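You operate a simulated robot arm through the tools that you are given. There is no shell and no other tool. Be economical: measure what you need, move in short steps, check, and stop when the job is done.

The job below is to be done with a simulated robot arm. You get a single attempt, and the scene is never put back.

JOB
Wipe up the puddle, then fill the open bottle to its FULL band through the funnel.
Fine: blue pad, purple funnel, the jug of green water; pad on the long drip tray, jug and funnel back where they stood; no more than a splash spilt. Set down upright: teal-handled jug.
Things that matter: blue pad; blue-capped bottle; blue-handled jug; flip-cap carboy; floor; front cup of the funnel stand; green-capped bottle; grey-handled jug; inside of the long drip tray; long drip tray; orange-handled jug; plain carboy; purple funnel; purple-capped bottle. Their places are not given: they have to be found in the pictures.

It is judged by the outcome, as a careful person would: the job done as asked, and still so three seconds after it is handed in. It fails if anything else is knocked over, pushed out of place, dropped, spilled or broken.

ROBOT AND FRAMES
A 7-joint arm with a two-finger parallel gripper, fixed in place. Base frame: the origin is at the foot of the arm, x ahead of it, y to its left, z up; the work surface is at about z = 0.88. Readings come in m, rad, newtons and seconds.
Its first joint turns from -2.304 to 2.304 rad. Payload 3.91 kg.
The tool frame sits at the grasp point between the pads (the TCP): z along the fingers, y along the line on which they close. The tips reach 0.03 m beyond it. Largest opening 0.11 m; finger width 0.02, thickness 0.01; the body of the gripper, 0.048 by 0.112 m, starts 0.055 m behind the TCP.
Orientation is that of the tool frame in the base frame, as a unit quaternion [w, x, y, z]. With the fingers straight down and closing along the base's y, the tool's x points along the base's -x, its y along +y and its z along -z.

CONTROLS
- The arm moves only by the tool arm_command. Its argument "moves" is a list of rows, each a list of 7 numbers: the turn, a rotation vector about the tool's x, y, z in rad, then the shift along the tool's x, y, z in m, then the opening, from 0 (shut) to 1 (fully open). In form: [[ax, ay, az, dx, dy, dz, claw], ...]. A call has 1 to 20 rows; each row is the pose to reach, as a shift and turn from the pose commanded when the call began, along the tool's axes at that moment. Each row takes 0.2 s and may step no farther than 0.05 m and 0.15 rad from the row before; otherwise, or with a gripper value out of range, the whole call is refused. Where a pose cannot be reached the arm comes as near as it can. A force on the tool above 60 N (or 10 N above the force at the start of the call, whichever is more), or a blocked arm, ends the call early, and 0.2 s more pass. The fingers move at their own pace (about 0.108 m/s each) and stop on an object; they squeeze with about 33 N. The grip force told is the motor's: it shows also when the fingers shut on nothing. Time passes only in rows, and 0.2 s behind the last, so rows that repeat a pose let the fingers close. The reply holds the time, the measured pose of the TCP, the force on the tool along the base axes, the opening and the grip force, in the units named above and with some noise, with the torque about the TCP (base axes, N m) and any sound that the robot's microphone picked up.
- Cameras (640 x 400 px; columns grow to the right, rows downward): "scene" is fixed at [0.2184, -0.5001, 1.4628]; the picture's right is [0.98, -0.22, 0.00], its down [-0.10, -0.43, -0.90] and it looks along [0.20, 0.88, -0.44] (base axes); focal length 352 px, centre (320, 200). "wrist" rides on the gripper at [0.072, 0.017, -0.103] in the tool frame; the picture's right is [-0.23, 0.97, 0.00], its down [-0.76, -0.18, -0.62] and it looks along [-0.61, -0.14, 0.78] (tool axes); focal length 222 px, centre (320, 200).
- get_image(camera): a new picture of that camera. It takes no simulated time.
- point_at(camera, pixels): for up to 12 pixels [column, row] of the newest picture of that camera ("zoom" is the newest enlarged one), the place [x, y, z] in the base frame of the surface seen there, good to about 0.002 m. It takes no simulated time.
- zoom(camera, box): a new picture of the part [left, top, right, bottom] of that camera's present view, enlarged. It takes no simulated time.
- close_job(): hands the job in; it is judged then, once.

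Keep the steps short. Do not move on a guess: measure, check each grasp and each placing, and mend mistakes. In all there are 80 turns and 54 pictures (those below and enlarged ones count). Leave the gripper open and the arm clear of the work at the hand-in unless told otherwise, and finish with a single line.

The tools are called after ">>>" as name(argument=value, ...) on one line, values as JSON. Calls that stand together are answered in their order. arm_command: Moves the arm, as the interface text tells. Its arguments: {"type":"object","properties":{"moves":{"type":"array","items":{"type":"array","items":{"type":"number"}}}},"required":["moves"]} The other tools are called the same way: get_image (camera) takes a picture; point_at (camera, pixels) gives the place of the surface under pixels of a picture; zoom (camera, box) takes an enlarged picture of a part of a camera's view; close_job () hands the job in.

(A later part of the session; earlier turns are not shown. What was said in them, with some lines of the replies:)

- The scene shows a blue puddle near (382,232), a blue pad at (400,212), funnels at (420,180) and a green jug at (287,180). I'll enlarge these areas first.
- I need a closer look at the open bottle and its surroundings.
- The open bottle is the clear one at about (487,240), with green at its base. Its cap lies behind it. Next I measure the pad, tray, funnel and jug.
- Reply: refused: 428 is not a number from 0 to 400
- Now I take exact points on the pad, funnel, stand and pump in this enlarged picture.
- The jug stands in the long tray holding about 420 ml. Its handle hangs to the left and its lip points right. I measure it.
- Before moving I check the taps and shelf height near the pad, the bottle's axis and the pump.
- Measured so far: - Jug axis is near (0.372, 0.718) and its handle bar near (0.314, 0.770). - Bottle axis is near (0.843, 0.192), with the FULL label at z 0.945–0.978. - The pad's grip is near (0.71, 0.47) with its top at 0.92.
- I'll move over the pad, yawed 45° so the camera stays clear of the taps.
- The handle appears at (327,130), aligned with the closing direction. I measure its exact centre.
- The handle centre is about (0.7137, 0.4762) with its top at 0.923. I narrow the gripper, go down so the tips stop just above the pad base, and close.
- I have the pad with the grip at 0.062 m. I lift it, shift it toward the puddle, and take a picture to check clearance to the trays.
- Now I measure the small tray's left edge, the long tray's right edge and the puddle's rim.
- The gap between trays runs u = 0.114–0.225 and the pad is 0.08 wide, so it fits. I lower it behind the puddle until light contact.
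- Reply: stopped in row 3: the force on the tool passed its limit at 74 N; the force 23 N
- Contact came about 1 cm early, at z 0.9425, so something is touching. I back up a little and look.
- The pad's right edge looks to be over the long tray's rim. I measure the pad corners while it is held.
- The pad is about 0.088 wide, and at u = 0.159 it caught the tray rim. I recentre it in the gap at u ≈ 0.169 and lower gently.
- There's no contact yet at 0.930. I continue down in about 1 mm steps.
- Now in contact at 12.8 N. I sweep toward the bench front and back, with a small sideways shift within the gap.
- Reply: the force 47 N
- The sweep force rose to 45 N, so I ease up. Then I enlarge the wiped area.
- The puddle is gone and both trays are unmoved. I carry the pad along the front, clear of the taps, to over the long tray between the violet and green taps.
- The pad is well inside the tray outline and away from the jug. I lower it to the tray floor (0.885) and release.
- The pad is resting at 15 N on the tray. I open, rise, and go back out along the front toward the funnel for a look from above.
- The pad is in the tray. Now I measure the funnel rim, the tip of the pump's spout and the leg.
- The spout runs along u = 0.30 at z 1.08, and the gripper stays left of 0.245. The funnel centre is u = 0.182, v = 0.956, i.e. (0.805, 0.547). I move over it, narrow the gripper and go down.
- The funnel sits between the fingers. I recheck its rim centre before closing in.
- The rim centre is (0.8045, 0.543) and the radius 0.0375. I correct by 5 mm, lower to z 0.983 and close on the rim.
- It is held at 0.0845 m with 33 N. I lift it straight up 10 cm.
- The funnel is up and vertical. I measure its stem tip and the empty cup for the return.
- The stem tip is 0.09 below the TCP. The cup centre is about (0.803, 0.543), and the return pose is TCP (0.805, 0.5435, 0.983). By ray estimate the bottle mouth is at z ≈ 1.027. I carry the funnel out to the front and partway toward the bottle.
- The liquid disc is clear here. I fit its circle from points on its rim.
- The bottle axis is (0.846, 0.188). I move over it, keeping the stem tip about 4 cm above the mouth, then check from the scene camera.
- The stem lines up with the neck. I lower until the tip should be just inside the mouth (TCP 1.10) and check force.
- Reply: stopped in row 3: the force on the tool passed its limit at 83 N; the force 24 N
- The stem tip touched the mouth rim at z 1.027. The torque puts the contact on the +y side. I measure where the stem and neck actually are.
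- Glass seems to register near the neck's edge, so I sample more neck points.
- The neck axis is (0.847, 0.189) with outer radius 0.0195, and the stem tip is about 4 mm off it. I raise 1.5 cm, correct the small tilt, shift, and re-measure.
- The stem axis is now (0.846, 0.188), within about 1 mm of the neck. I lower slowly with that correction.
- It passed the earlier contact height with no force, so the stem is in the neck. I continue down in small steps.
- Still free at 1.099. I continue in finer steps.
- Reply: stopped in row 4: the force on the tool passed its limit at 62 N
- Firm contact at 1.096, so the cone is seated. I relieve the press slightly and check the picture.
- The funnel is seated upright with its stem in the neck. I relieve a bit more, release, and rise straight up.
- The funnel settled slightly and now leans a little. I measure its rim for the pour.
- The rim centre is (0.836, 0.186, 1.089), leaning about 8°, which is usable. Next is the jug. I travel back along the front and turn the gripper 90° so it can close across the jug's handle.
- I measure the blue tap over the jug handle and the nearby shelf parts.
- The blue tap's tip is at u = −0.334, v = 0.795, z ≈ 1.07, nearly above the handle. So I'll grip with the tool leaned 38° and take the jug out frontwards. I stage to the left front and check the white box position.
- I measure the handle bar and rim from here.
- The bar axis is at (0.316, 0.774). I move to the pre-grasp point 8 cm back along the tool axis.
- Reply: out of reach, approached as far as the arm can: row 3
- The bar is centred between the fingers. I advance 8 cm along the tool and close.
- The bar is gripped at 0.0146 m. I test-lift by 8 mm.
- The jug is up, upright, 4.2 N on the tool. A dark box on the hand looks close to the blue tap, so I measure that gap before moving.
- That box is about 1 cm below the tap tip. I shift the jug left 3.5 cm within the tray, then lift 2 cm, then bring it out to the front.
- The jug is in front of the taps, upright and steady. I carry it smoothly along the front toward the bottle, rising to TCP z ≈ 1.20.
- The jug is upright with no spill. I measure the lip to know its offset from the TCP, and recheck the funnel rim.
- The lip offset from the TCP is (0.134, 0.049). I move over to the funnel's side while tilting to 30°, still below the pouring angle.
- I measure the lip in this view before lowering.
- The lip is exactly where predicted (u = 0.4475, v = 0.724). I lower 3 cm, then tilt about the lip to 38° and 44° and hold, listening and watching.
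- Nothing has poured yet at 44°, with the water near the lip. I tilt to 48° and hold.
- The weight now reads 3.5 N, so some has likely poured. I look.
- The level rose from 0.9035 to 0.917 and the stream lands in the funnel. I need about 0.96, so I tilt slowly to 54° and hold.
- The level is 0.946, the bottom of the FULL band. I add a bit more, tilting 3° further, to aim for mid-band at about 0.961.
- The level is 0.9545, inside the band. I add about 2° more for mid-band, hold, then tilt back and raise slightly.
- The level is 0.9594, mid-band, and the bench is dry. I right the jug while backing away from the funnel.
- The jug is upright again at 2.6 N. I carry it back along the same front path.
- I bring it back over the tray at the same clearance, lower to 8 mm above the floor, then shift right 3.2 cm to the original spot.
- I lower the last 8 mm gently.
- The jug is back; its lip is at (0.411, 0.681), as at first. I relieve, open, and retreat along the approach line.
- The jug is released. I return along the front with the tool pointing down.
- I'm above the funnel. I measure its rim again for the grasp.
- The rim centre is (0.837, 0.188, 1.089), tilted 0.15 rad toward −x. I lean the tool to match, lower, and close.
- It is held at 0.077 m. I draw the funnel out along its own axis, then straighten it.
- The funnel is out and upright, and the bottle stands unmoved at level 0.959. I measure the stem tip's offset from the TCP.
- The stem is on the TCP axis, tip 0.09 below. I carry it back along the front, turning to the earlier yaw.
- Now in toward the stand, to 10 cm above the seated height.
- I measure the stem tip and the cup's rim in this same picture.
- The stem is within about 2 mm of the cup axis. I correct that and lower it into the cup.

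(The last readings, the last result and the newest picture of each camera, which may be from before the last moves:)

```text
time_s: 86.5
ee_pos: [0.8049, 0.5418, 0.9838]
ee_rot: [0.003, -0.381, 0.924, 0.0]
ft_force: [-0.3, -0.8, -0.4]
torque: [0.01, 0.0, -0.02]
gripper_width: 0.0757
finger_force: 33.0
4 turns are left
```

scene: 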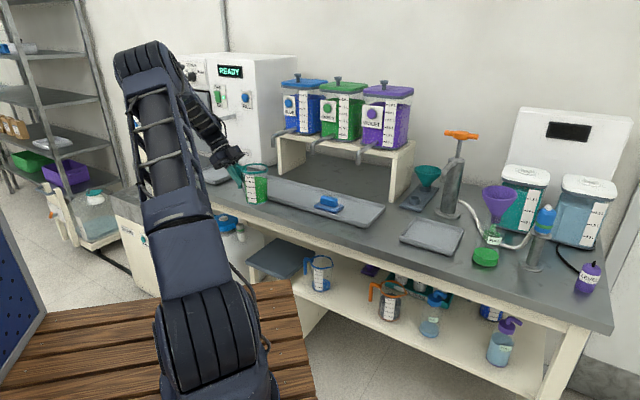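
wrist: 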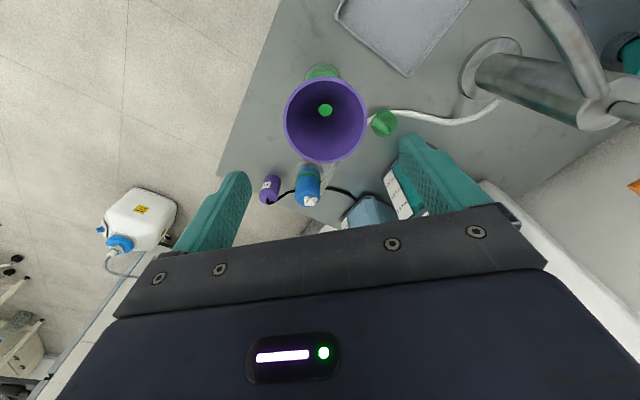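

It went into the cup without touching, at nearly the original height. I lower 1 mm more, open moderately, rise and back away, then check.

>>> arm_command(moves=[[0, 0, 0, 0, 0, 0.0012, 0], [0, 0, 0, 0, 0, 0.0012, 0.78], [0, 0, 0, 0, 0, 0.0012, 0.85], [0, 0, 0, 0, 0, 0.0012, 0.87], [0, 0, 0, 0, 0, -0.02, 0.87], [0, 0, 0, 0, 0, -0.05, 0.87], [0, 0, 0, 0, 0, -0.09, 0.87], [0, 0, 0, 0.04, 0, -0.11, 0.87], [0, 0, 0, 0.08, 0, -0.13, 0.87], [0, 0, 0, 0.125, 0, -0.15, 0.87], [0, 0, 0, 0.17, 0, -0.17, 0.87], [0, 0, 0, 0.215, 0, -0.19, 0.9], [0, 0, 0, 0.26, 0, -0.2, 1], [0, 0, 0, 0.3, 0, -0.21, 1]])

>>> get_image(camera="scene")

>>> zoom(camera="scene", box=[380, 140, 540, 260])

```text
time_s: 89.5
ee_pos: [0.5895, 0.3286, 1.1905]
ee_rot: [0.002, -0.382, 0.924, -0.001]
ft_force: [0.6, 0.2, -1.0]
torque: [-0.05, 0.0, 0.0]
gripper_width: 0.1102
finger_force: 0.0
```

```text
1 pictures are left
```

scene: 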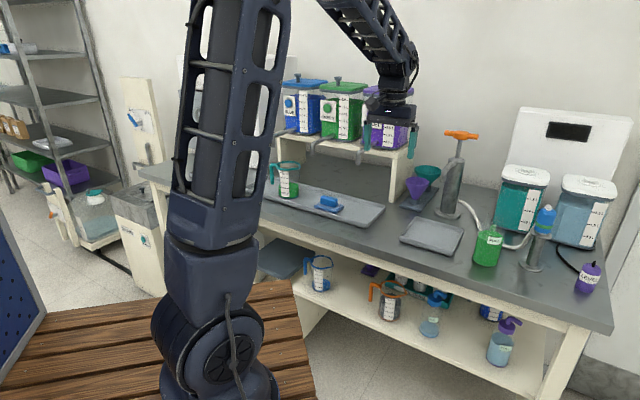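

```text
3.33 times, centred on (460, 200) of scene
3 turns are left
```

zoom: 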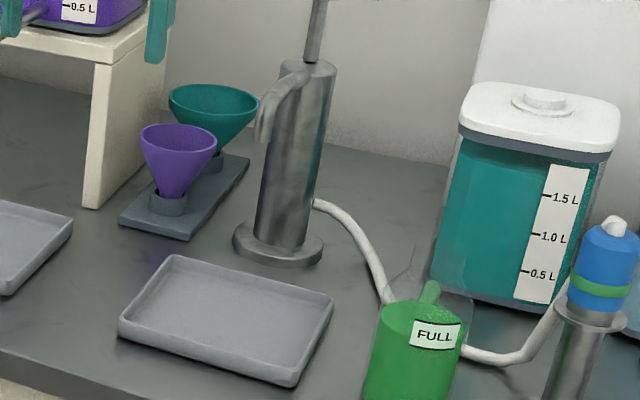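

The pictures show the funnel back in its front cup, the jug upright in its place, the pad on the long tray and the bottle filled to its FULL band. The bench is dry, the gripper is open and the arm is clear. I hand the job in.

>>> close_job()

```text
The job is handed in.
```

The puddle is wiped up, the bottle is filled to its FULL band, and the pad, jug and funnel are all in their places with no spill visible.
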